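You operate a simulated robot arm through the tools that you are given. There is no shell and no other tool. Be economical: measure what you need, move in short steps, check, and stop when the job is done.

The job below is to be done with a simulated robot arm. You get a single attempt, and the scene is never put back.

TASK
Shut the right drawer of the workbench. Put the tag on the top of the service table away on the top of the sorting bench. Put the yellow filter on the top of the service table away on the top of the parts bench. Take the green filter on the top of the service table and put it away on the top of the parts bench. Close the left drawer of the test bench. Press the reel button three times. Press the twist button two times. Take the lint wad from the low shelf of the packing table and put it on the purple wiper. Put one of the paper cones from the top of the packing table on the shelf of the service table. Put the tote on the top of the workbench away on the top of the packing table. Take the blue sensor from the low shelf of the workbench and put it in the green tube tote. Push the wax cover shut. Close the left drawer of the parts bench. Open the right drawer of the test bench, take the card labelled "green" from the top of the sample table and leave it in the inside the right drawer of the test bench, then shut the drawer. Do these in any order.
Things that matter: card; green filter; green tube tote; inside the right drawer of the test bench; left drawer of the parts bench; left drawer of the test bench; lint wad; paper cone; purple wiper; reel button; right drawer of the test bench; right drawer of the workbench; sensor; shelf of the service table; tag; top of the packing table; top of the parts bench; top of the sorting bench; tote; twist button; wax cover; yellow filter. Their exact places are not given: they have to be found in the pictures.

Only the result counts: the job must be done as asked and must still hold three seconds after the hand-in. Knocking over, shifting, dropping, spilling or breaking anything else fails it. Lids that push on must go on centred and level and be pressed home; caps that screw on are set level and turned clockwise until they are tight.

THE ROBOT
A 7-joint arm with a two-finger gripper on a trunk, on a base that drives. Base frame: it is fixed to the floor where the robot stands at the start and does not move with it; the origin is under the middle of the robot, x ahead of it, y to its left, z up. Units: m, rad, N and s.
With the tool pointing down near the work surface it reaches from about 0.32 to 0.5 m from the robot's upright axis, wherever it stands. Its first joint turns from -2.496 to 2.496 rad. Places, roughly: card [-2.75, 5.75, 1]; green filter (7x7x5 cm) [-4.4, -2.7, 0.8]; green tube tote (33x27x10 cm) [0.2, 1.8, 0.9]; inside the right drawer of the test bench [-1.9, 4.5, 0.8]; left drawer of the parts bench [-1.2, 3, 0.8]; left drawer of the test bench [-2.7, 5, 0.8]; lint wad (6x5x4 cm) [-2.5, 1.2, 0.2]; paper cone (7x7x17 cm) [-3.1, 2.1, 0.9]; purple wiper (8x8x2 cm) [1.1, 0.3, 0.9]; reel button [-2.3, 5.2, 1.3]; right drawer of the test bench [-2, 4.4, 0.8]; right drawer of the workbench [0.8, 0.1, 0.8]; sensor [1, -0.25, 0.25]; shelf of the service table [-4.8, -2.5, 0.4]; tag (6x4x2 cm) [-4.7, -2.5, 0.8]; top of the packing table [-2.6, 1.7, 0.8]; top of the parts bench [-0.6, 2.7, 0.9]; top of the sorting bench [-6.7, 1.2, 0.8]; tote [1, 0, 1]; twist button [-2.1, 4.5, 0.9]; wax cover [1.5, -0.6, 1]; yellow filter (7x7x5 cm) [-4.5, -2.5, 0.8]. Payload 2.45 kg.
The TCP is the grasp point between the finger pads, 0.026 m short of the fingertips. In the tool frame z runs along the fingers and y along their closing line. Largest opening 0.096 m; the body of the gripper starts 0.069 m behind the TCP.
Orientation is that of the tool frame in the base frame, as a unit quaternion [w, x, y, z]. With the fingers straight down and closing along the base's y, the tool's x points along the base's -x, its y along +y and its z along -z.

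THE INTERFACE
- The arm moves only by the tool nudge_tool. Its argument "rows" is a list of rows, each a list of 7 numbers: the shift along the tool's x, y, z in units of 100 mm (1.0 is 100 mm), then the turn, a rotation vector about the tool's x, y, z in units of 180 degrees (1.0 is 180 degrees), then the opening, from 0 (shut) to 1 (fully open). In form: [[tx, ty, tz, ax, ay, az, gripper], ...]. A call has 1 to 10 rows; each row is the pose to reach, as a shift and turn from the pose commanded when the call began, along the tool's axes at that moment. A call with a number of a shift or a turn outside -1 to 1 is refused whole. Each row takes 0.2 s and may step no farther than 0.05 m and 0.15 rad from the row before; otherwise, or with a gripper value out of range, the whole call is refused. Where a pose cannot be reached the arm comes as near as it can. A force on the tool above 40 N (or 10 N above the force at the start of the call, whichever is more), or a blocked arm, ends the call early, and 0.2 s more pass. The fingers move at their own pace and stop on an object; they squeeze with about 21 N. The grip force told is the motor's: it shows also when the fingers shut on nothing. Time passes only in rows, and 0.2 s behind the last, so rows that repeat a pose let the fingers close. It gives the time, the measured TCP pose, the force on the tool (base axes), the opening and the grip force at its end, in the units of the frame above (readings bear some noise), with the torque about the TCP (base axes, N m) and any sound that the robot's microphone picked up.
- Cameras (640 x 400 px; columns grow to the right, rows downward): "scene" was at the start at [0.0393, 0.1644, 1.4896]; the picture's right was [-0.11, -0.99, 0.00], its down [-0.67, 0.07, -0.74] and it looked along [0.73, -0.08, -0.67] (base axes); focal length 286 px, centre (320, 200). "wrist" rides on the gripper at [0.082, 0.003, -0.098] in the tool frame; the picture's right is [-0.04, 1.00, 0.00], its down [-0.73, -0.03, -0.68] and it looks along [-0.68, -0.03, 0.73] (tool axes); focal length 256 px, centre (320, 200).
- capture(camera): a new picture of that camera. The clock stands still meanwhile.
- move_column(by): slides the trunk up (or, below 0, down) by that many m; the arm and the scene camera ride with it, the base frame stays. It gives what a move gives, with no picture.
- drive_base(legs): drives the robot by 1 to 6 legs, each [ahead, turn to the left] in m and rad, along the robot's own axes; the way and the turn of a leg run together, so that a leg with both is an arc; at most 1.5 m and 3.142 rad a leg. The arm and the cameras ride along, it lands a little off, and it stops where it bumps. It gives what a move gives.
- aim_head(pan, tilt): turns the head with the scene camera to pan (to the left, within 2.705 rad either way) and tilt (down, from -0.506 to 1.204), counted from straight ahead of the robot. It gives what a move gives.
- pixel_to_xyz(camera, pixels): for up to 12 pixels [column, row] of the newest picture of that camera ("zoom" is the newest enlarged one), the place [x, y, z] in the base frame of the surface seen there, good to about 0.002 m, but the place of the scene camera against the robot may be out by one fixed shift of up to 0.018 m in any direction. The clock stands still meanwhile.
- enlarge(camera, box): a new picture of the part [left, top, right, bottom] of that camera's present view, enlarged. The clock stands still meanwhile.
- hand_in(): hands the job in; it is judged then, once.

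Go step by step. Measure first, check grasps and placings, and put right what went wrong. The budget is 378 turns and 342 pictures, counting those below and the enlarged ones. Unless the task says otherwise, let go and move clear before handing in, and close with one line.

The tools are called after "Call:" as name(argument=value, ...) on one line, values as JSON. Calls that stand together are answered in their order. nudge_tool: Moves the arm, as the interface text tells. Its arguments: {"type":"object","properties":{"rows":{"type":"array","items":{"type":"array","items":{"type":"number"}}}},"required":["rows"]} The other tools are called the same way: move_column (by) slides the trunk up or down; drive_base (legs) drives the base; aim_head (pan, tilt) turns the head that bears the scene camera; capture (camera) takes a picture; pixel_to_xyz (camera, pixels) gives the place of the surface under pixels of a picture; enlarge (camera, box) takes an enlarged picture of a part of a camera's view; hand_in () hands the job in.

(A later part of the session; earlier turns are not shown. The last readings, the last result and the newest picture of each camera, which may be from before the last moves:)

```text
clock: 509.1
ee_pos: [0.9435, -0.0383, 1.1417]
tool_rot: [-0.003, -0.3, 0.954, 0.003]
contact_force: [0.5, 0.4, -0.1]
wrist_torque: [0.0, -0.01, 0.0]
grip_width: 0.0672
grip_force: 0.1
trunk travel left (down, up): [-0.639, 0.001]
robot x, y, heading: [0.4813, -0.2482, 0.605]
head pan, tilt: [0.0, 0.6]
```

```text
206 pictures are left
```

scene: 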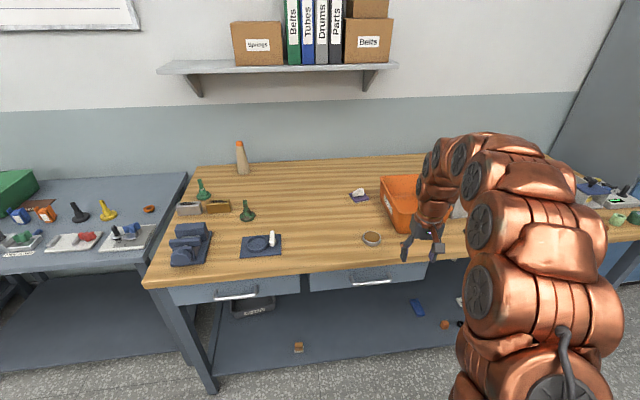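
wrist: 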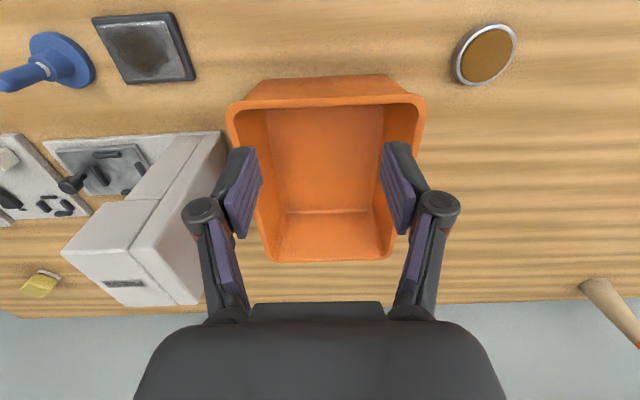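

Clear view; the tote is empty. Measuring rim corners.

Call:
pixel_to_xyz(camera="wrist", pixels=[[240, 108], [415, 100], [268, 255], [390, 255], [405, 180], [412, 150], [420, 130], [325, 260], [325, 100], [244, 150], [330, 170], [225, 150]])

Call:
enlarge(camera="wrist", box=[340, 80, 460, 270])

```text
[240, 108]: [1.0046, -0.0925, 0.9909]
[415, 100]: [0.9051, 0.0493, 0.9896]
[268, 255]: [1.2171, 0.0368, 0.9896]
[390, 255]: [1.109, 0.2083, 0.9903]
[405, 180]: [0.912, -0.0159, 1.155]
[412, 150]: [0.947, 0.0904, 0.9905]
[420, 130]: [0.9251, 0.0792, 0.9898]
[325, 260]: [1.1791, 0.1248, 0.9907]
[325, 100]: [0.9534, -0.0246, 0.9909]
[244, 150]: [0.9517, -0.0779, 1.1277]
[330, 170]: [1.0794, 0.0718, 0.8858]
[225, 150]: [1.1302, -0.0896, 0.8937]
```

```text
2.11 times, centred on (400, 175) of wrist
```

zoom: 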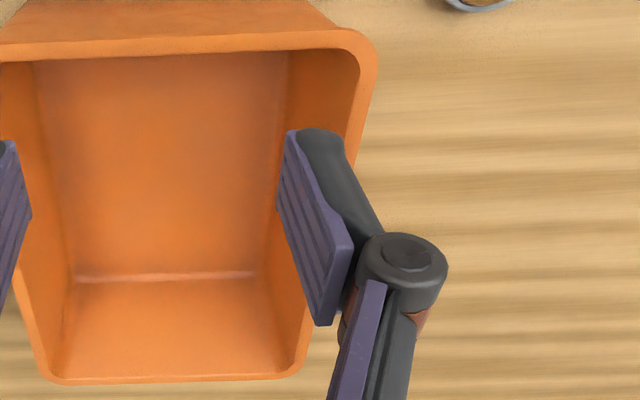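

Left rim is at u −0.482, mid-length n' 0.893. Moving the gripper above it.

Call:
nudge_tool(rows=[[-0.35, 0.3, 0, 0, 0, 0, 0.55], [-0.7, 0.6, 0, 0, 0, 0, 0.55], [-0.95, 0.85, 0, 0, 0, 0, 0.55], [-1.0, 1.0, 0, 0, 0, 0, 0.55]])

Call:
nudge_tool(rows=[[-0.25, 0.03, 0, 0, 0, 0, 0.55], [-0.51, 0.03, 0, 0, 0, 0, 0.55]])

Call:
capture(camera="wrist")

```text
clock: 510.1
ee_pos: [0.9685, 0.1022, 1.1401]
tool_rot: [-0.004, -0.299, 0.954, 0.004]
contact_force: [-0.2, -0.3, -0.4]
wrist_torque: [0.0, 0.0, -0.04]
grip_width: 0.0528
grip_force: 0.0
trunk travel left (down, up): [-0.639, 0.001]
robot x, y, heading: [0.4781, -0.2458, 0.604]
head pan, tilt: [0.0, 0.6]
```

```text
clock: 510.7
ee_pos: [1.0106, 0.1321, 1.1434]
tool_rot: [-0.004, -0.3, 0.954, 0.004]
contact_force: [-0.6, 0.2, -0.7]
wrist_torque: [0.04, -0.03, 0.02]
grip_width: 0.053
grip_force: 0.0
trunk travel left (down, up): [-0.639, 0.001]
robot x, y, heading: [0.4766, -0.252, 0.602]
head pan, tilt: [0.0, 0.6]
```

```text
204 pictures are left
```

wrist: 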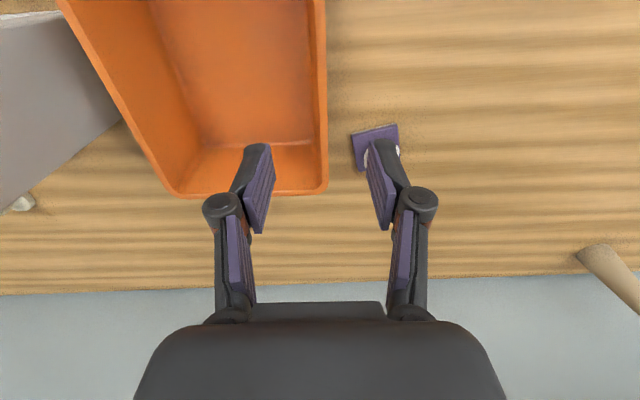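

Aligned on the rim (column 320). Lowering.

Call:
move_column(by=-0.13)

Call:
capture(camera="wrist")

```text
clock: 512.3
ee_pos: [1.0106, 0.1325, 1.0129]
tool_rot: [-0.004, -0.299, 0.954, 0.003]
contact_force: [1.1, -0.7, 0.0]
wrist_torque: [0.01, 0.0, 0.02]
grip_width: 0.0529
grip_force: 0.1
trunk travel left (down, up): [-0.509, 0.131]
robot x, y, heading: [0.4801, -0.2481, 0.605]
head pan, tilt: [0.0, 0.6]
```

```text
203 pictures are left
```

wrist: 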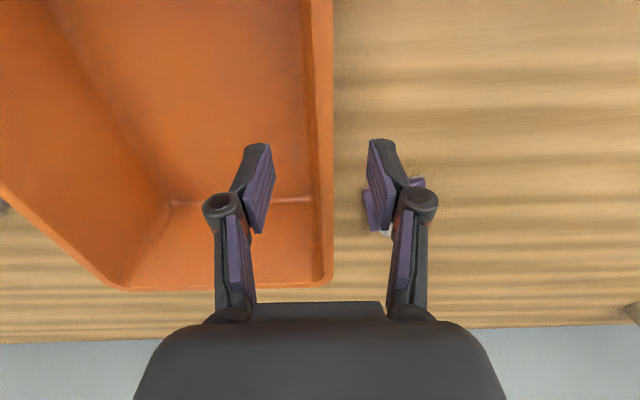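

Down 5 cm, close on the wall, and check.

Call:
nudge_tool(rows=[[0, 0.03, 0.25, 0, 0, 0, 0.55], [0, 0.03, 0.5, 0, 0, 0, 0.55], [0, 0.03, 0.5, 0, 0, 0, 0.2], [0, 0.03, 0.5, 0, 0, 0, 0], [0, 0.03, 0.5, 0, 0, 0, 0], [0, 0.03, 0.5, 0, 0, 0, 0]])

Call:
nudge_tool(rows=[[0, 0, -0.1, 0, 0, 0, 0], [0, 0, -0.2, 0, 0, 0, 0], [0, 0, -0.3, 0, 0, 0, 0]])

Call:
capture(camera="wrist")

Call:
capture(camera="scene")

```text
clock: 513.7
ee_pos: [1.0089, 0.1367, 0.9622]
tool_rot: [-0.003, -0.3, 0.954, 0.002]
contact_force: [0.9, -1.5, 2.0]
wrist_torque: [-0.95, -0.32, -0.05]
grip_width: 0.0069
grip_force: 21.0
trunk travel left (down, up): [-0.509, 0.131]
robot x, y, heading: [0.4807, -0.2497, 0.602]
head pan, tilt: [0.0, 0.6]
```

```text
clock: 514.5
ee_pos: [1.0081, 0.1347, 0.991]
tool_rot: [-0.005, -0.3, 0.954, 0.003]
contact_force: [-0.1, 0.0, -5.2]
wrist_torque: [0.41, 0.3, -0.02]
grip_width: 0.0062
grip_force: 21.4
trunk travel left (down, up): [-0.509, 0.131]
robot x, y, heading: [0.4809, -0.2517, 0.607]
head pan, tilt: [0.0, 0.6]
```

```text
202 pictures are left
```

wrist: 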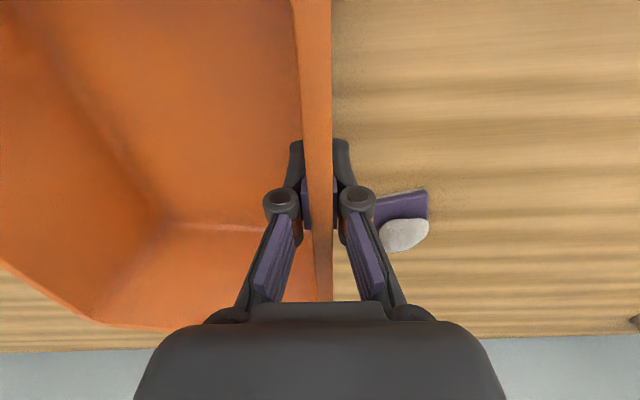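

```text
201 pictures are left
```

scene: 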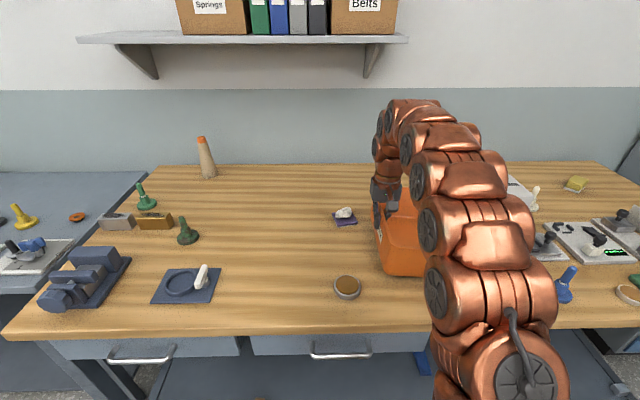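

The tote lifts (5 N load) and holds. Raise 13 cm with the trunk and look.

Call:
move_column(by=0.13)

Call:
capture(camera="wrist")

Call:
drive_base(legs=[[-0.25, 0], [-0.2, 0]])

Call:
capture(camera="scene")

```text
clock: 516.1
ee_pos: [1.0087, 0.1355, 1.122]
tool_rot: [-0.004, -0.3, 0.954, 0.004]
contact_force: [1.2, -0.7, -4.7]
wrist_torque: [0.41, 0.26, 0.01]
grip_width: 0.0059
grip_force: 20.8
trunk travel left (down, up): [-0.639, 0.001]
robot x, y, heading: [0.4792, -0.2513, 0.607]
head pan, tilt: [0.0, 0.6]
```

```text
200 pictures are left
```

wrist: 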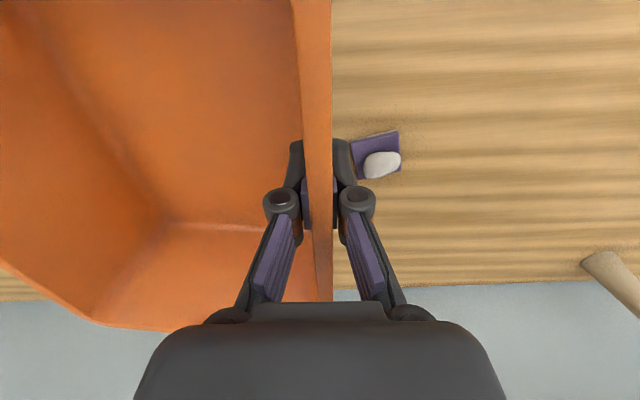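

```text
clock: 519.1
ee_pos: [0.6355, -0.1222, 1.1217]
tool_rot: [-0.005, -0.3, 0.954, 0.004]
contact_force: [-0.8, 0.1, -4.8]
wrist_torque: [0.39, 0.29, -0.02]
grip_width: 0.0059
grip_force: 21.0
trunk travel left (down, up): [-0.639, 0.001]
robot x, y, heading: [0.1019, -0.5102, 0.608]
head pan, tilt: [0.0, 0.6]
```

```text
199 pictures are left
```

scene: 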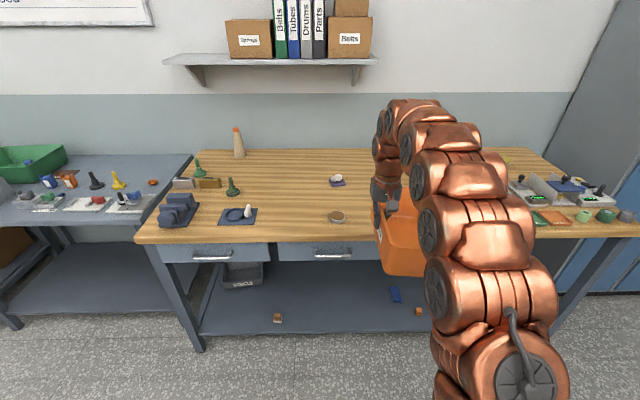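

Tote held level. I drive up the aisle to the packing table's free middle part and face it.

Call:
drive_base(legs=[[0.15, 0], [0, 1.59], [1.2, 0], [1.2, 0], [0.65, 0]])

Call:
aim_head(pan=1.2, tilt=0.55)

Call:
capture(camera="scene")

```text
clock: 539.0
ee_pos: [-2.0999, 2.4529, 1.1216]
tool_rot: [0.005, 0.906, -0.423, 0.0]
contact_force: [-0.1, -0.5, -5.5]
wrist_torque: [-0.34, 0.32, 0.01]
grip_width: 0.0059
grip_force: 21.1
trunk travel left (down, up): [-0.639, 0.001]
robot x, y, heading: [-1.668, 1.9636, 2.264]
head pan, tilt: [0.0, 0.6]
```

```text
clock: 540.4
ee_pos: [-2.1005, 2.452, 1.1228]
tool_rot: [0.004, 0.906, -0.423, 0.0]
contact_force: [-0.8, -0.8, -4.2]
wrist_torque: [-0.31, 0.34, 0.02]
grip_width: 0.0061
grip_force: 20.7
trunk travel left (down, up): [-0.639, 0.001]
robot x, y, heading: [-1.6661, 1.9589, 2.265]
head pan, tilt: [1.201, 0.55]
```

```text
198 pictures are left
```

scene: 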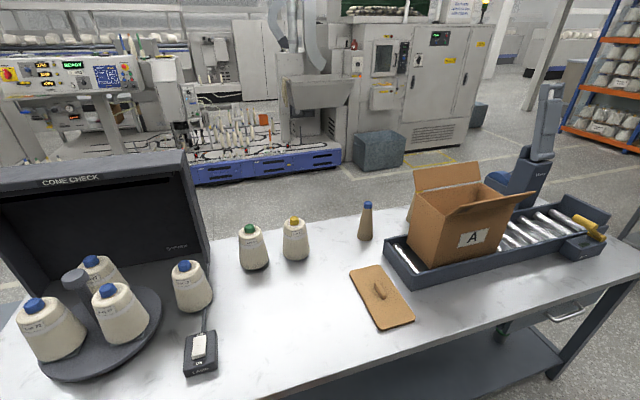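

The free area lies between the black switch (200,350) and the board (380,295). Measuring its bounds.

Call:
pixel_to_xyz(camera="scene", pixels=[[218, 370], [218, 330], [350, 270], [380, 328], [412, 318], [255, 268], [295, 260], [300, 370], [290, 300], [340, 355], [210, 305], [365, 240]])

```text
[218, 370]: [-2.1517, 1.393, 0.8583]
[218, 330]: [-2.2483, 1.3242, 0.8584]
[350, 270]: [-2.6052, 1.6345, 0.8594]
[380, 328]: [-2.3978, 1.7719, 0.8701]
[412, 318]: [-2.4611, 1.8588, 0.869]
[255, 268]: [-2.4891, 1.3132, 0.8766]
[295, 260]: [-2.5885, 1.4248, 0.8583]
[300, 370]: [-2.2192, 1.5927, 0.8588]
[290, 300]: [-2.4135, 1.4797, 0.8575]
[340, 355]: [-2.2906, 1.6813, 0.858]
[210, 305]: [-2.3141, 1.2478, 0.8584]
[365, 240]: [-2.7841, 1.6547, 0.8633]
```

Call:
pixel_to_xyz(camera="scene", pixels=[[388, 262], [415, 288], [430, 240], [440, 180], [470, 255], [510, 220], [520, 260]])

```text
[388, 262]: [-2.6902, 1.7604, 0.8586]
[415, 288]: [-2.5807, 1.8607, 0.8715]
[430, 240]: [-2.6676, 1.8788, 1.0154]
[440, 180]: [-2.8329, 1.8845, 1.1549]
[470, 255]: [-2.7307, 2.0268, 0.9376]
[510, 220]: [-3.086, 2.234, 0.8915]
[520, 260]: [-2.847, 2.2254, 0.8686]
```

The box starts at n' −1.06, so the turn clears it. Turning to face the table and driving in.

Call:
drive_base(legs=[[0, 1.503]])

Call:
aim_head(pan=0.0, tilt=0.7)

Call:
capture(camera="scene")

Call:
capture(camera="wrist")

```text
clock: 544.4
ee_pos: [-2.1919, 1.5671, 1.1212]
tool_rot: [0.004, 0.952, 0.307, 0.004]
contact_force: [-0.1, -0.6, -4.9]
wrist_torque: [-0.37, -0.3, 0.01]
grip_width: 0.0059
grip_force: 21.6
trunk travel left (down, up): [-0.639, 0.001]
robot x, y, heading: [-1.6662, 1.9606, -2.518]
head pan, tilt: [1.201, 0.55]
```

```text
clock: 545.8
ee_pos: [-2.1925, 1.5671, 1.1216]
tool_rot: [0.004, 0.952, 0.308, 0.004]
contact_force: [0.1, -0.6, -5.7]
wrist_torque: [-0.4, -0.35, 0.01]
grip_width: 0.0058
grip_force: 21.0
trunk travel left (down, up): [-0.639, 0.001]
robot x, y, heading: [-1.6707, 1.9594, -2.519]
head pan, tilt: [0.0, 0.7]
```

```text
197 pictures are left
```

scene: 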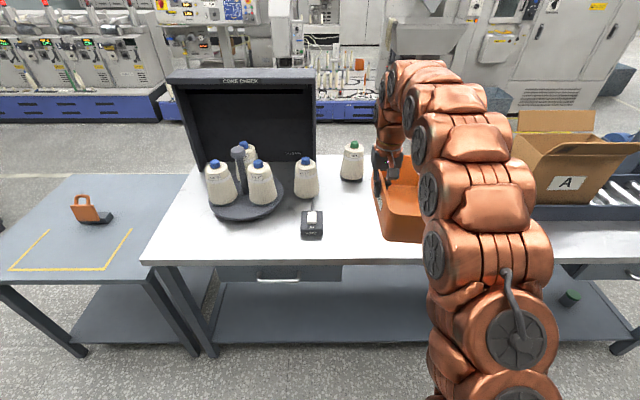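

```text
196 pictures are left
```

wrist: 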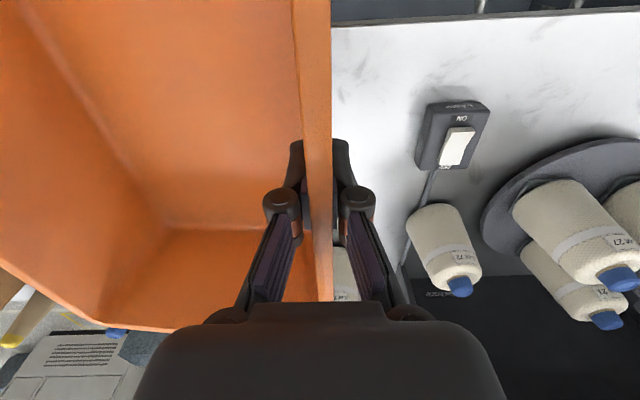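

Driving 0.15 m in, then lowering the tote near the table top (contact expected at TCP z≈0.931).

Call:
drive_base(legs=[[0.15, 0]])

Call:
move_column(by=-0.16)

Call:
capture(camera="scene")

Call:
capture(camera="wrist")

```text
clock: 547.2
ee_pos: [-2.3132, 1.4817, 1.1221]
tool_rot: [0.004, 0.952, 0.307, 0.003]
contact_force: [-1.1, -1.1, -4.4]
wrist_torque: [-0.43, -0.28, -0.05]
grip_width: 0.0061
grip_force: 21.0
trunk travel left (down, up): [-0.639, 0.001]
robot x, y, heading: [-1.7905, 1.8709, -2.521]
head pan, tilt: [0.0, 0.7]
```

```text
clock: 549.0
ee_pos: [-2.3133, 1.4804, 0.9615]
tool_rot: [0.003, 0.952, 0.307, 0.004]
contact_force: [-0.8, 0.1, -5.6]
wrist_torque: [-0.39, -0.3, -0.03]
grip_width: 0.0058
grip_force: 21.0
trunk travel left (down, up): [-0.479, 0.161]
robot x, y, heading: [-1.7905, 1.8731, -2.519]
head pan, tilt: [0.0, 0.7]
```

```text
195 pictures are left
```

scene: 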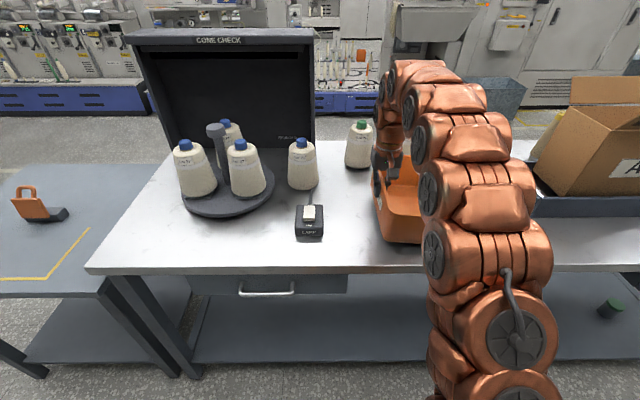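

```text
194 pictures are left
```

wrist: 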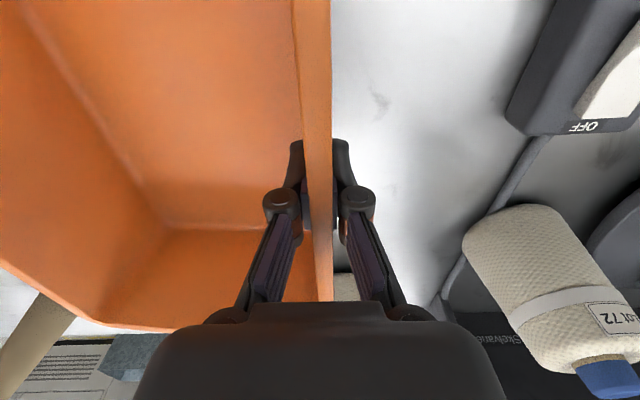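

All clear around. Lowering the last 3 cm gently.

Call:
nudge_tool(rows=[[0, 0, 0.1, 0, 0, 0, 0], [0, 0, 0.2, 0, 0, 0, 0], [0, 0, 0.25, 0, 0, 0, 0], [0, 0, 0.28, 0, 0, 0, 0], [0, 0, 0.31, 0, 0, 0, 0]])

```text
clock: 550.2
ee_pos: [-2.3123, 1.4807, 0.9305]
tool_rot: [0.002, 0.952, 0.306, 0.005]
contact_force: [1.9, -2.7, 3.9]
wrist_torque: [0.79, 0.24, 0.02]
grip_width: 0.0073
grip_force: 21.3
trunk travel left (down, up): [-0.479, 0.161]
robot x, y, heading: [-1.7938, 1.8772, -2.527]
head pan, tilt: [0.0, 0.7]
```

The load is on the table (force +4 N). Releasing and rising.

Call:
nudge_tool(rows=[[0, 0, 0, 0, 0, 0, 0.4], [0, 0, 0, 0, 0, 0, 0.45], [0, 0, 0, 0, 0, 0, 0.45], [0, 0, -0.3, 0, 0, 0, 0.45], [0, 0, -0.7, 0, 0, 0, 0.45], [0, 0, -1.0, 0, 0, 0, 0.45]])

Call:
capture(camera="wrist")

Call:
move_column(by=0.1)

Call:
drive_base(legs=[[-0.35, 0]])

Call:
capture(camera="scene")

```text
clock: 551.6
ee_pos: [-2.316, 1.4805, 1.0311]
tool_rot: [0.004, 0.952, 0.308, 0.004]
contact_force: [-0.3, -1.5, 0.3]
wrist_torque: [0.0, -0.01, 0.01]
grip_width: 0.0433
grip_force: 0.1
trunk travel left (down, up): [-0.479, 0.161]
robot x, y, heading: [-1.788, 1.8723, -2.524]
head pan, tilt: [0.0, 0.7]
```

```text
193 pictures are left
```

wrist: 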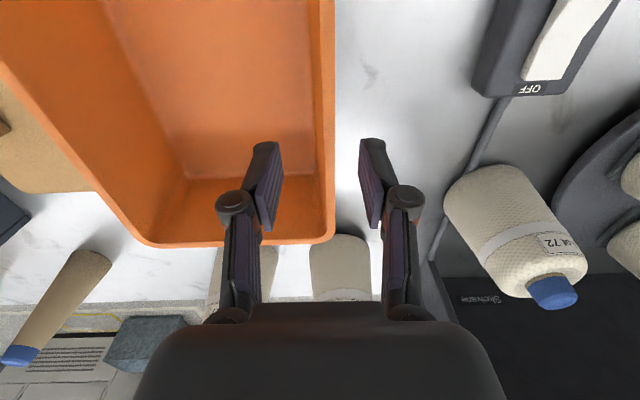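

```text
clock: 552.9
ee_pos: [-2.3162, 1.4805, 1.1325]
tool_rot: [0.003, 0.952, 0.307, 0.004]
contact_force: [0.1, -0.6, 0.0]
wrist_torque: [0.0, 0.04, -0.01]
grip_width: 0.0432
grip_force: 0.0
trunk travel left (down, up): [-0.579, 0.061]
robot x, y, heading: [-1.79, 1.872, -2.521]
head pan, tilt: [0.0, 0.7]
```

```text
clock: 555.2
ee_pos: [-2.0254, 1.6898, 1.131]
tool_rot: [0.003, 0.952, 0.306, 0.004]
contact_force: [-0.3, 0.2, 0.4]
wrist_torque: [0.05, -0.03, 0.0]
grip_width: 0.0433
grip_force: 0.1
trunk travel left (down, up): [-0.579, 0.061]
robot x, y, heading: [-1.5, 2.0807, -2.525]
head pan, tilt: [0.0, 0.7]
```

```text
192 pictures are left
```

scene: 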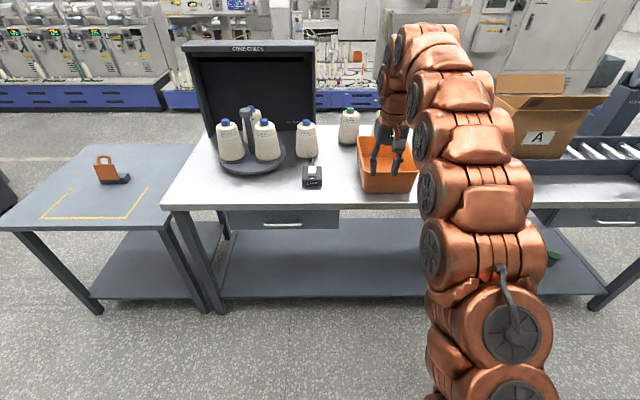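

Tote stands on the packing table. Next is a paper cone on the machine side; I drive around the known left end again, keeping further from the table this time.

Call:
drive_base(legs=[[0, 1.58], [1.0, 0], [1.0, 0], [0, -1.57], [1.2, 0], [1.2, 0]])

Call:
aim_head(pan=0.0, tilt=0.25)

Call:
capture(camera="scene")

Call:
aim_head(pan=1.2, tilt=0.25)

Call:
capture(camera="scene")

Call:
aim_head(pan=-1.2, tilt=0.25)

Call:
capture(camera="scene")

```text
clock: 584.5
ee_pos: [-2.68, -1.3975, 1.1305]
tool_rot: [0.003, 0.946, 0.324, 0.005]
contact_force: [0.2, 0.1, 0.0]
wrist_torque: [0.02, -0.01, -0.01]
grip_width: 0.0433
grip_force: 0.1
trunk travel left (down, up): [-0.579, 0.061]
robot x, y, heading: [-2.1683, -0.9867, -2.488]
head pan, tilt: [0.0, 0.7]
```

```text
clock: 585.4
ee_pos: [-2.6809, -1.3968, 1.1314]
tool_rot: [0.003, 0.946, 0.324, 0.004]
contact_force: [-0.7, 0.2, 0.9]
wrist_torque: [-0.01, -0.03, 0.03]
grip_width: 0.0433
grip_force: 0.1
trunk travel left (down, up): [-0.579, 0.061]
robot x, y, heading: [-2.1711, -0.9877, -2.486]
head pan, tilt: [0.0, 0.25]
```

```text
191 pictures are left
```

scene: 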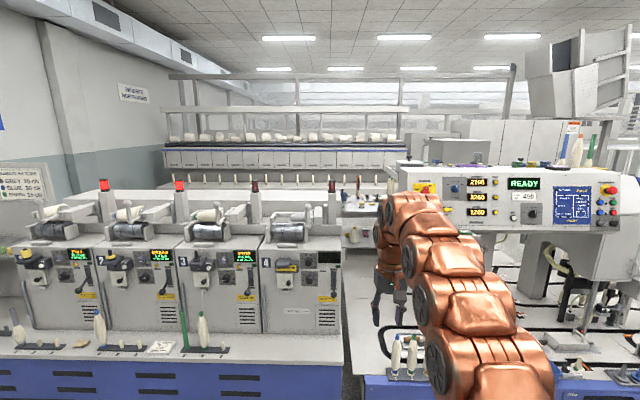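

```text
clock: 586.8
ee_pos: [-2.682, -1.3965, 1.1312]
tool_rot: [0.003, 0.946, 0.323, 0.005]
contact_force: [0.0, -0.2, 0.0]
wrist_torque: [0.01, -0.02, 0.0]
grip_width: 0.0431
grip_force: 0.0
trunk travel left (down, up): [-0.579, 0.061]
robot x, y, heading: [-2.1728, -0.9841, -2.49]
head pan, tilt: [1.201, 0.25]
```

```text
190 pictures are left
```

scene: 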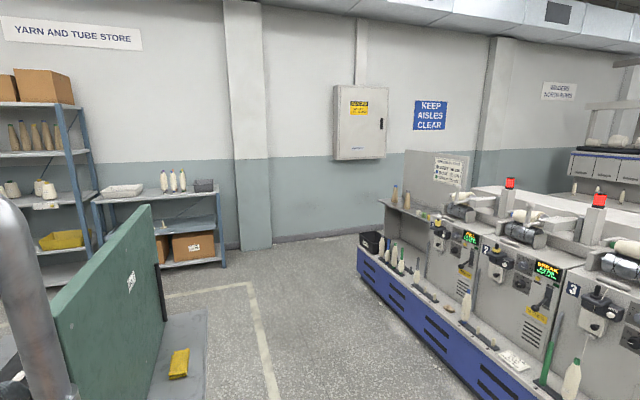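

```text
clock: 589.0
ee_pos: [-2.6812, -1.3966, 1.1314]
tool_rot: [0.003, 0.946, 0.323, 0.004]
contact_force: [-0.2, -1.2, -0.2]
wrist_torque: [0.0, -0.04, 0.0]
grip_width: 0.0431
grip_force: 0.1
trunk travel left (down, up): [-0.579, 0.061]
robot x, y, heading: [-2.17, -0.9846, -2.488]
head pan, tilt: [-1.201, 0.25]
```

```text
189 pictures are left
```

scene: 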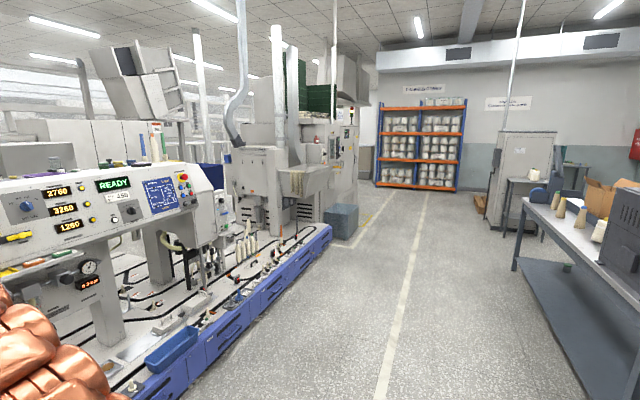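

A gap between machine banks is straight ahead near column 350. Measuring its sides and what lies behind.

Call:
aim_head(pan=-0.05, tilt=0.5)

Call:
capture(camera="scene")

```text
clock: 590.3
ee_pos: [-2.6802, -1.3967, 1.1319]
tool_rot: [0.003, 0.946, 0.324, 0.004]
contact_force: [0.2, 0.4, -0.1]
wrist_torque: [0.0, 0.0, -0.02]
grip_width: 0.043
grip_force: 0.1
trunk travel left (down, up): [-0.579, 0.061]
robot x, y, heading: [-2.1696, -0.9878, -2.486]
head pan, tilt: [-0.051, 0.499]
```

```text
188 pictures are left
```

scene: 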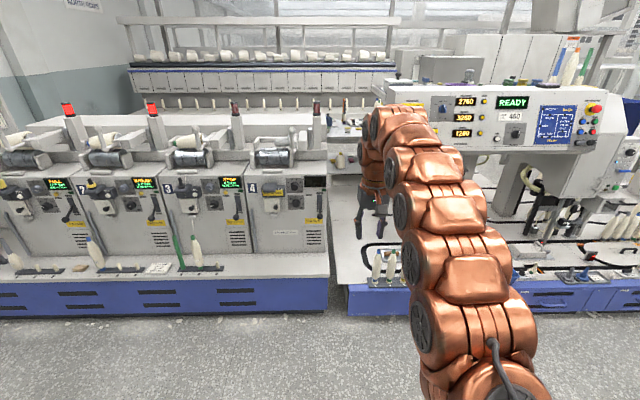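

Call:
pixel_to_xyz(camera="scene", pixels=[[325, 300], [350, 305], [338, 300], [338, 250], [340, 180], [328, 180], [345, 140], [340, 120], [330, 155]])

Call:
enlarge(camera="scene", box=[300, 80, 400, 320])

```text
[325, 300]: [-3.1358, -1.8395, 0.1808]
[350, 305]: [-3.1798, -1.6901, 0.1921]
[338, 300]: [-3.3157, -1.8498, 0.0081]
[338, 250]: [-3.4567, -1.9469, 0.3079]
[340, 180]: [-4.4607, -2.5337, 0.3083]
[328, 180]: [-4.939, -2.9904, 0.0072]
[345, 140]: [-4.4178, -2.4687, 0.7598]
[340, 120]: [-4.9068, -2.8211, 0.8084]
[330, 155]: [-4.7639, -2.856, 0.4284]
```

```text
1.67 times, centred on (350, 200) of scene
```

zoom: 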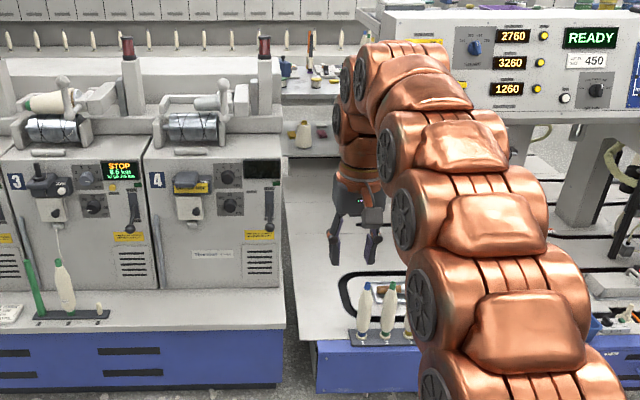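

The gap is only ~15 cm. I'll measure the left end of the winder bank and the wall for a passage.

Call:
aim_head(pan=0.9, tilt=0.35)

Call:
capture(camera="scene")

```text
clock: 591.6
ee_pos: [-2.6816, -1.3978, 1.132]
tool_rot: [0.003, 0.946, 0.324, 0.003]
contact_force: [-0.2, -0.2, 0.1]
wrist_torque: [-0.04, 0.02, 0.02]
grip_width: 0.0433
grip_force: 0.1
trunk travel left (down, up): [-0.579, 0.061]
robot x, y, heading: [-2.1684, -0.9802, -2.488]
head pan, tilt: [0.901, 0.351]
```

```text
186 pictures are left
```

scene: 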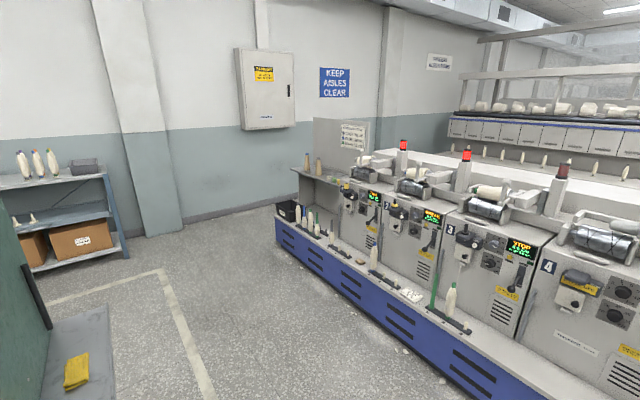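

Call:
pixel_to_xyz(camera="scene", pixels=[[277, 240], [270, 200], [300, 165], [190, 225], [260, 205], [380, 110], [480, 150], [620, 180], [370, 130], [160, 275]])

Call:
aim_head(pan=-1.1, tilt=0.35)

Call:
capture(camera="scene")

Call:
pixel_to_xyz(camera="scene", pixels=[[310, 215], [330, 190], [345, 205], [300, 160], [380, 150], [430, 145], [270, 290], [480, 190], [350, 150], [250, 150], [320, 175], [285, 185]])

```text
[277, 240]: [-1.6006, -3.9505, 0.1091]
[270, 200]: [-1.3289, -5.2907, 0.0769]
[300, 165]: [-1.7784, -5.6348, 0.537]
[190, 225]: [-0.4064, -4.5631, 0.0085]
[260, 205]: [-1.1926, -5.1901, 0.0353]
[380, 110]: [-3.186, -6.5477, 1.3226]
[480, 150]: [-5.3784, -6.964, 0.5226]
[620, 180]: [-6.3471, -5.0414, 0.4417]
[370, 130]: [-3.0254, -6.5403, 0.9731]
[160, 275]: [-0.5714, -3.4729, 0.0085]
```

```text
clock: 593.5
ee_pos: [-2.6799, -1.3985, 1.1323]
tool_rot: [0.003, 0.946, 0.324, 0.004]
contact_force: [0.1, -0.4, 0.2]
wrist_torque: [-0.01, -0.01, -0.03]
grip_width: 0.0433
grip_force: 0.1
trunk travel left (down, up): [-0.579, 0.061]
robot x, y, heading: [-2.1678, -0.9842, -2.488]
head pan, tilt: [-1.1, 0.351]
```

```text
185 pictures are left
```

scene: 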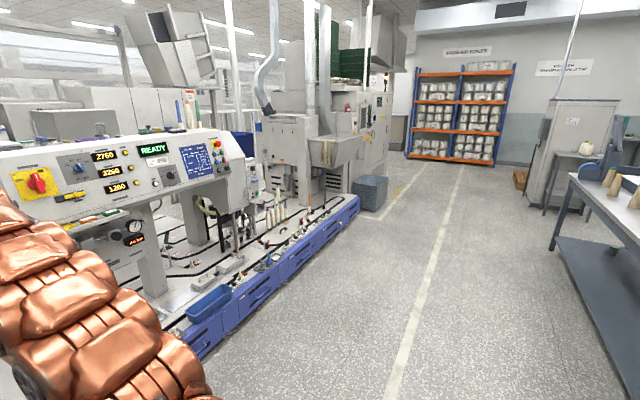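

```text
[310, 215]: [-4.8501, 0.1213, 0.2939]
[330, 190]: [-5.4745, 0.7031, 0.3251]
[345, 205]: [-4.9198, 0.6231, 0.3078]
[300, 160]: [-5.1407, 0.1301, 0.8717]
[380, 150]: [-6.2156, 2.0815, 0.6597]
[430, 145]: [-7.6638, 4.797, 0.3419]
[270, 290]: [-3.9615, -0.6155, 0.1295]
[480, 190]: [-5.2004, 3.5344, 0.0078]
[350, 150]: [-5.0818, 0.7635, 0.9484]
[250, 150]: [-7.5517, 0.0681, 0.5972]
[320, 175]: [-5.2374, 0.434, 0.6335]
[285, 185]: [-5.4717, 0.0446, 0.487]
```

Layout is clear: the service and sorting areas lie behind the machine row. First pick the blue-tipped paper cone from the packing table's machine side: drive to face it.

Call:
drive_base(legs=[[0, -1.6], [1.2, 0], [1.2, 0], [0, -1.57]])

Call:
aim_head(pan=0.0, tilt=0.5)

Call:
capture(camera="scene")

```text
clock: 613.0
ee_pos: [-3.0853, 1.3781, 1.1312]
tool_rot: [-0.004, -0.321, 0.947, 0.003]
contact_force: [-0.1, 0.3, 0.2]
wrist_torque: [0.04, -0.01, -0.02]
grip_width: 0.0433
grip_force: 0.0
trunk travel left (down, up): [-0.579, 0.061]
robot x, y, heading: [-3.5959, 0.9721, 0.651]
head pan, tilt: [-1.1, 0.351]
```

```text
clock: 614.4
ee_pos: [-3.0842, 1.3788, 1.1311]
tool_rot: [-0.004, -0.322, 0.947, 0.003]
contact_force: [-0.5, 0.0, 0.2]
wrist_torque: [0.0, 0.02, -0.01]
grip_width: 0.0434
grip_force: 0.1
trunk travel left (down, up): [-0.579, 0.061]
robot x, y, heading: [-3.5977, 0.9651, 0.654]
head pan, tilt: [0.0, 0.499]
```

```text
184 pictures are left
```

scene: 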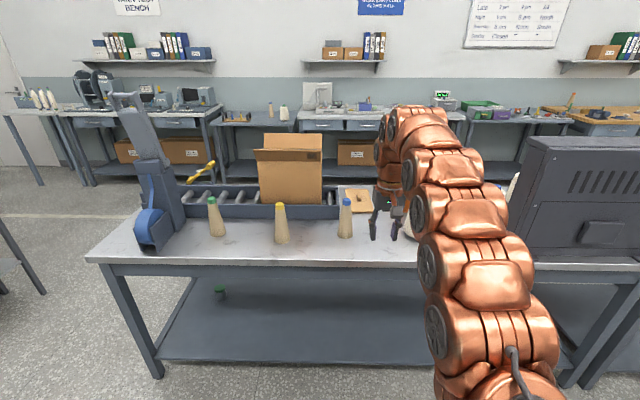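

Call:
pixel_to_xyz(camera="scene", pixels=[[282, 235], [281, 210], [275, 240], [288, 240], [346, 228], [345, 203], [215, 228], [212, 203], [282, 258], [281, 205]])

Call:
enlarge(camera="scene", box=[190, 180, 370, 280])

```text
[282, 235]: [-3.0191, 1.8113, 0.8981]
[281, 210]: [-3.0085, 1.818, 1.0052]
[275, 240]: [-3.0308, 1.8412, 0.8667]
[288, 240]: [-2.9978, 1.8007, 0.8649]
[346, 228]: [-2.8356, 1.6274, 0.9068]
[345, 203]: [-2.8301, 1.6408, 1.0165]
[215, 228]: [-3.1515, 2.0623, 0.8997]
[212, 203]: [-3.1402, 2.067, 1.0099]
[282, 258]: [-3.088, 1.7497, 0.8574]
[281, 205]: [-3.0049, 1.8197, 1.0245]
```

```text
3.56 times, centred on (280, 230) of scene
```

zoom: 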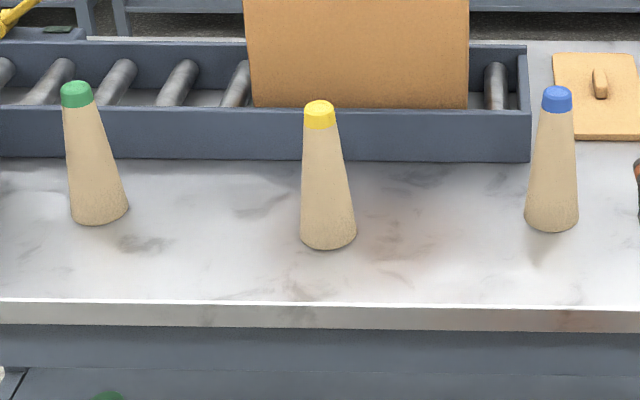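

Yellow-tipped cone: centre n' −1.347, u 3.238, top z≈1.02, well isolated. I shift left 0.345 m to face it.

Call:
drive_base(legs=[[0, 1.545], [0.345, 0], [0, -1.57]])

Call:
nudge_tool(rows=[[-0.05, 0, 0.15, 0, -0.04, 0, 0.9], [-0.1, 0, 0.3, 0, -0.08, 0, 0.9], [-0.1, 0, 0.45, 0, -0.12, 0, 0.9], [-0.1, 0, 0.6, 0, -0.16, 0, 0.9], [-0.1, 0, 0.7, 0, -0.2, 0, 0.9], [-0.1, 0, 0.8, 0, -0.24, 0, 0.9], [-0.1, 0, 0.8, 0, -0.26, 0, 0.9]])

Call:
capture(camera="wrist")

```text
clock: 624.3
ee_pos: [-3.283, 1.6442, 1.1307]
tool_rot: [-0.003, -0.312, 0.95, 0.004]
contact_force: [0.6, -0.1, 0.5]
wrist_torque: [0.04, -0.01, 0.03]
grip_width: 0.0432
grip_force: 0.0
trunk travel left (down, up): [-0.579, 0.061]
robot x, y, heading: [-3.8037, 1.2429, 0.627]
head pan, tilt: [0.0, 0.499]
```

```text
clock: 625.9
ee_pos: [-3.2763, 1.6518, 1.0511]
tool_rot: [0.375, -0.285, 0.873, 0.127]
contact_force: [-0.2, 0.1, 0.4]
wrist_torque: [-0.02, -0.02, 0.0]
grip_width: 0.0866
grip_force: 0.0
trunk travel left (down, up): [-0.579, 0.061]
robot x, y, heading: [-3.8057, 1.2474, 0.63]
head pan, tilt: [0.0, 0.499]
```

```text
182 pictures are left
```

wrist: 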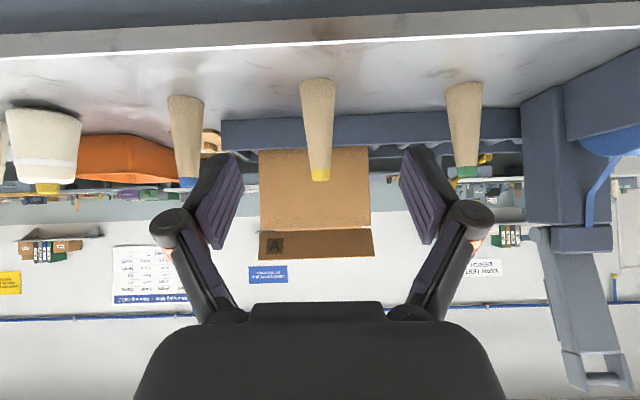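

The cone is right ahead at (318,130). Measuring it.

Call:
pixel_to_xyz(camera="wrist", pixels=[[318, 90], [305, 100], [332, 100], [318, 130], [320, 178], [318, 82], [308, 140], [328, 140], [318, 45]])

```text
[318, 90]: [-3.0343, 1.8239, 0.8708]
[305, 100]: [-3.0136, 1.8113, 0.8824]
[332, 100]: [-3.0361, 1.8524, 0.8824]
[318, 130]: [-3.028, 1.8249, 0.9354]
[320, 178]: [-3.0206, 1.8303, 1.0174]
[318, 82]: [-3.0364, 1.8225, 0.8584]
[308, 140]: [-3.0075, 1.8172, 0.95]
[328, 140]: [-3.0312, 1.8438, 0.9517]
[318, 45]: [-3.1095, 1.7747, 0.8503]
```

Cone centre n' −1.354, u 3.257. Lower to z 0.93 and drive forward 0.24 m, then verify.

Call:
move_column(by=-0.12)

Call:
drive_base(legs=[[0.24, 0]])

Call:
capture(camera="wrist")

```text
clock: 627.4
ee_pos: [-3.2752, 1.6511, 0.9303]
tool_rot: [0.374, -0.285, 0.873, 0.127]
contact_force: [0.7, 0.1, -0.4]
wrist_torque: [-0.01, 0.02, 0.02]
grip_width: 0.0864
grip_force: 0.1
trunk travel left (down, up): [-0.459, 0.181]
robot x, y, heading: [-3.8042, 1.242, 0.629]
head pan, tilt: [0.0, 0.499]
```

```text
clock: 629.1
ee_pos: [-3.0844, 1.795, 0.9297]
tool_rot: [0.374, -0.287, 0.873, 0.128]
contact_force: [-0.2, 0.0, 0.2]
wrist_torque: [-0.02, 0.0, 0.01]
grip_width: 0.0865
grip_force: 0.2
trunk travel left (down, up): [-0.459, 0.181]
robot x, y, heading: [-3.613, 1.3867, 0.639]
head pan, tilt: [0.0, 0.499]
```

```text
181 pictures are left
```

wrist: 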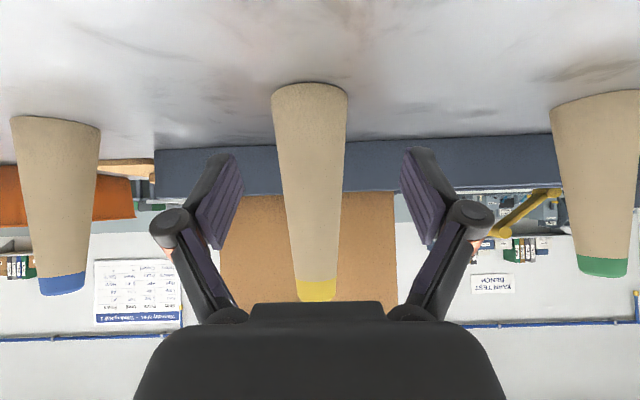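

I need 9 cm more forward, and slightly higher so the palm clears the cone top. Moving in steps.

Call:
nudge_tool(rows=[[-0.13, -0.08, -0.12, 0, 0, 0, 0.9], [-0.36, -0.08, 0.12, 0, 0, 0, 0.9], [-0.56, -0.08, 0.33, 0, 0, 0, 0.9], [-0.745, -0.08, 0.525, 0, 0, 0, 0.9]])

Call:
capture(camera="wrist")

```text
clock: 630.1
ee_pos: [-3.007, 1.8407, 0.9492]
tool_rot: [0.375, -0.287, 0.872, 0.127]
contact_force: [0.1, 0.0, 0.9]
wrist_torque: [-0.02, 0.02, -0.03]
grip_width: 0.0863
grip_force: 0.1
trunk travel left (down, up): [-0.459, 0.181]
robot x, y, heading: [-3.6112, 1.3899, 0.64]
head pan, tilt: [0.0, 0.499]
```

```text
180 pictures are left
```

wrist: 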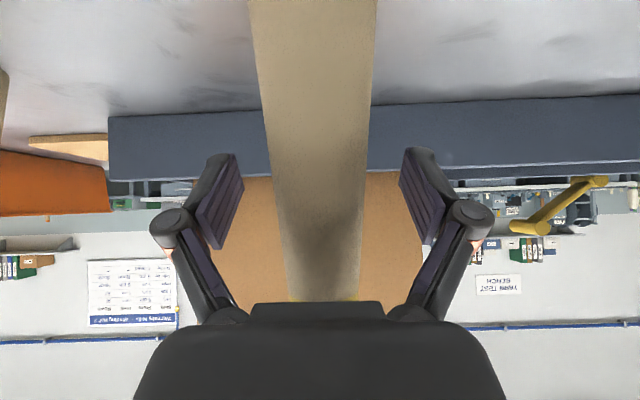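

Centred on the cone. Closing and lifting 3 cm.

Call:
nudge_tool(rows=[[0, 0, 0, 0, 0, 0, 0.6], [0, 0, 0, 0, 0, 0, 0.45], [0, 0, 0, 0, 0, 0, 0.3], [0, 0, 0, 0, 0, 0, 0.2], [0, 0, 0, 0, 0, 0, 0.2], [-0.1, 0, -0.1, 0, 0, 0, 0.2], [-0.22, 0, -0.21, 0, 0, 0, 0.2]])

Call:
capture(camera="wrist")

Call:
capture(camera="scene")

```text
clock: 631.7
ee_pos: [-3.0086, 1.842, 0.9793]
tool_rot: [0.373, -0.287, 0.873, 0.127]
contact_force: [0.7, -0.5, -0.8]
wrist_torque: [0.02, -0.01, 0.0]
grip_width: 0.0479
grip_force: 21.2
trunk travel left (down, up): [-0.459, 0.181]
robot x, y, heading: [-3.6137, 1.3843, 0.634]
head pan, tilt: [0.0, 0.499]
```

```text
179 pictures are left
```

wrist: 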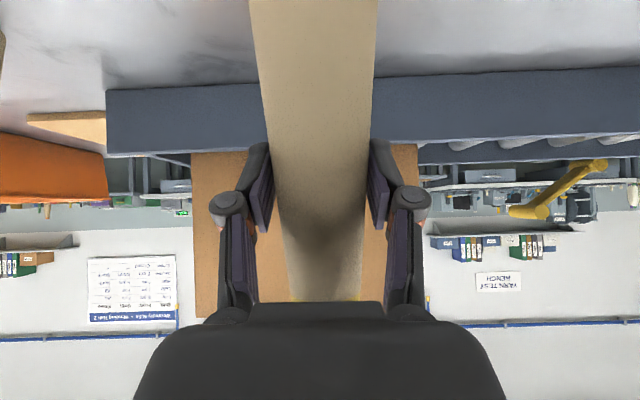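

```text
178 pictures are left
```

scene: 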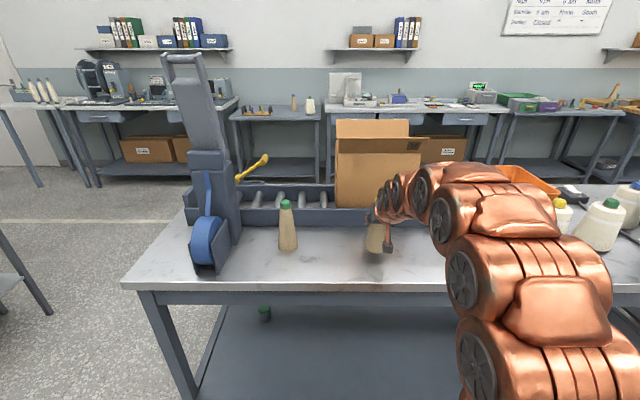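

Cone gripped. Raise, back off, and drive toward the right end (u≈6) to look for a way behind the machines.

Call:
move_column(by=0.12)

Call:
drive_base(legs=[[-0.5, 0], [0, 1.57], [1.2, 0], [0.9, 0]])

Call:
aim_head(pan=0.6, tilt=0.3)

Call:
capture(camera="scene")

Call:
aim_head(pan=1.6, tilt=0.3)

Call:
capture(camera="scene")

```text
clock: 633.2
ee_pos: [-3.007, 1.8421, 1.1]
tool_rot: [0.373, -0.287, 0.873, 0.128]
contact_force: [-0.9, -0.9, -1.0]
wrist_torque: [0.0, 0.02, 0.02]
grip_width: 0.0476
grip_force: 21.1
trunk travel left (down, up): [-0.579, 0.061]
robot x, y, heading: [-3.6088, 1.387, 0.636]
head pan, tilt: [0.0, 0.499]
```

```text
clock: 650.1
ee_pos: [-5.7595, 3.3937, 1.1001]
tool_rot: [-0.171, 0.824, -0.406, -0.357]
contact_force: [0.4, -0.9, -0.5]
wrist_torque: [0.0, 0.0, -0.03]
grip_width: 0.0477
grip_force: 20.7
trunk travel left (down, up): [-0.579, 0.061]
robot x, y, heading: [-5.2926, 2.7992, 2.228]
head pan, tilt: [0.0, 0.499]
```

```text
clock: 651.1
ee_pos: [-5.7595, 3.3929, 1.0995]
tool_rot: [-0.169, 0.825, -0.405, -0.356]
contact_force: [0.6, -0.1, -1.4]
wrist_torque: [-0.05, -0.03, 0.0]
grip_width: 0.0476
grip_force: 20.5
trunk travel left (down, up): [-0.579, 0.061]
robot x, y, heading: [-5.2926, 2.8005, 2.231]
head pan, tilt: [0.6, 0.3]
```

```text
177 pictures are left
```

scene: 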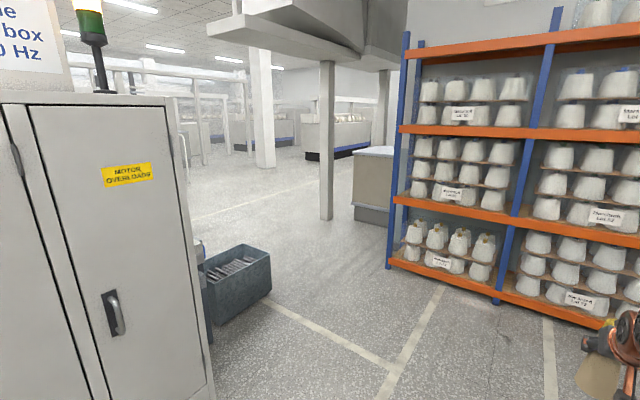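

```text
clock: 652.4
ee_pos: [-5.7604, 3.3929, 1.0986]
tool_rot: [-0.17, 0.824, -0.405, -0.356]
contact_force: [0.2, 0.5, -0.3]
wrist_torque: [0.01, 0.01, -0.02]
grip_width: 0.0476
grip_force: 21.2
trunk travel left (down, up): [-0.579, 0.061]
robot x, y, heading: [-5.2918, 2.7977, 2.23]
head pan, tilt: [1.6, 0.3]
```

```text
176 pictures are left
```

scene: 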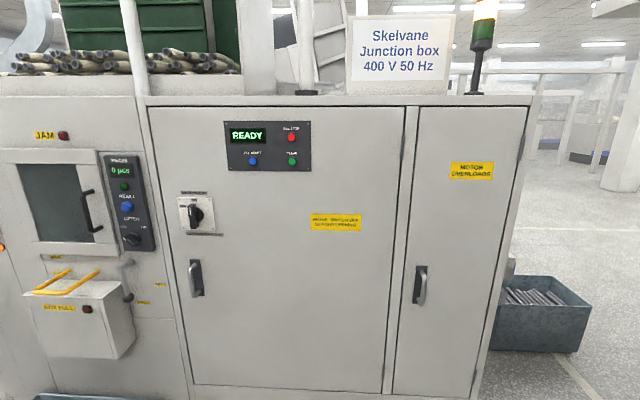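

Open floor lies beyond the cabinet and the grey bin. Measuring these to plan the passage.

Call:
aim_head(pan=0.75, tilt=0.4)

Call:
capture(camera="scene")

Call:
pixel_to_xyz(camera="scene", pixels=[[250, 380], [275, 300], [320, 270], [300, 215], [370, 190], [395, 210], [430, 235], [310, 130], [250, 190], [420, 150], [385, 160]])

```text
clock: 653.6
ee_pos: [-5.7604, 3.3931, 1.0985]
tool_rot: [-0.171, 0.824, -0.406, -0.356]
contact_force: [0.0, 0.0, 0.2]
wrist_torque: [-0.02, 0.02, -0.01]
grip_width: 0.0476
grip_force: 21.0
trunk travel left (down, up): [-0.579, 0.061]
robot x, y, heading: [-5.2901, 2.8011, 2.228]
head pan, tilt: [0.75, 0.4]
```

```text
175 pictures are left
```

scene: 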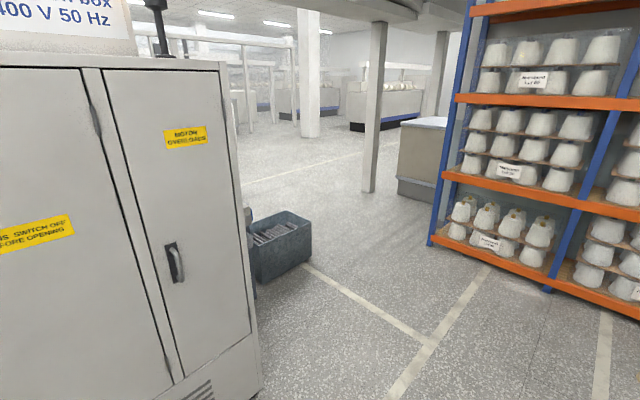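

```text
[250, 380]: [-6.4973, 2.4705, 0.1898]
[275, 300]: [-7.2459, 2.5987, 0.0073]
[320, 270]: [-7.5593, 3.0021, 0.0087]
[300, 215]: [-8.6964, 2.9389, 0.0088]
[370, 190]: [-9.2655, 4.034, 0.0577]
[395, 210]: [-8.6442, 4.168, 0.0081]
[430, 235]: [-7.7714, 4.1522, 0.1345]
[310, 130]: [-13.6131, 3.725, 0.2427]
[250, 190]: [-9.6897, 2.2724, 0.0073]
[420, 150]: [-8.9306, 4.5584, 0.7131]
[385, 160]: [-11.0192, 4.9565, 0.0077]
```

The bin ends at u 6.4 and the rack starts at u 7.9. I'll drive to u≈6.85, turn left, and go through.

Call:
drive_base(legs=[[0.75, 0], [0.75, 0], [0, 1.55], [1.2, 0], [1.0, 0]])

Call:
aim_head(pan=1.3, tilt=0.35)

Call:
capture(camera="scene")

```text
clock: 673.0
ee_pos: [-8.0099, 2.5254, 1.0983]
tool_rot: [0.136, 0.867, 0.306, -0.37]
contact_force: [-1.3, -2.7, -3.8]
wrist_torque: [-0.09, 0.09, 0.02]
grip_width: 0.0472
grip_force: 21.3
trunk travel left (down, up): [-0.579, 0.061]
robot x, y, heading: [-7.4298, 3.0013, -2.462]
head pan, tilt: [0.75, 0.4]
stopped in leg 5: the robot was blocked; the commanded pose is now the measured one
```

```text
clock: 673.9
ee_pos: [-8.0049, 2.5292, 1.1069]
tool_rot: [0.137, 0.865, 0.304, -0.375]
contact_force: [0.2, 0.8, -0.5]
wrist_torque: [-0.01, -0.01, 0.01]
grip_width: 0.0474
grip_force: 21.0
trunk travel left (down, up): [-0.579, 0.061]
robot x, y, heading: [-7.4269, 3.0056, -2.463]
head pan, tilt: [1.3, 0.351]
```

```text
174 pictures are left
```

scene: 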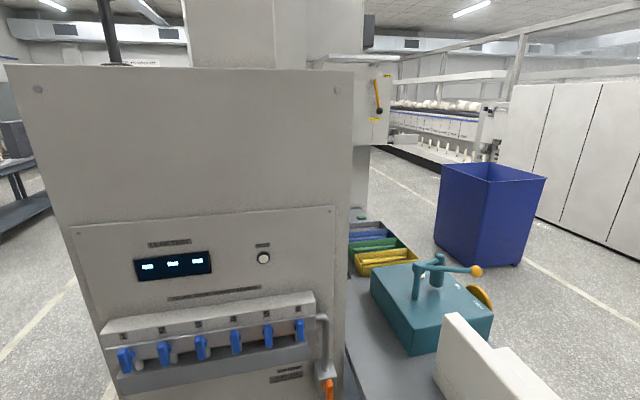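

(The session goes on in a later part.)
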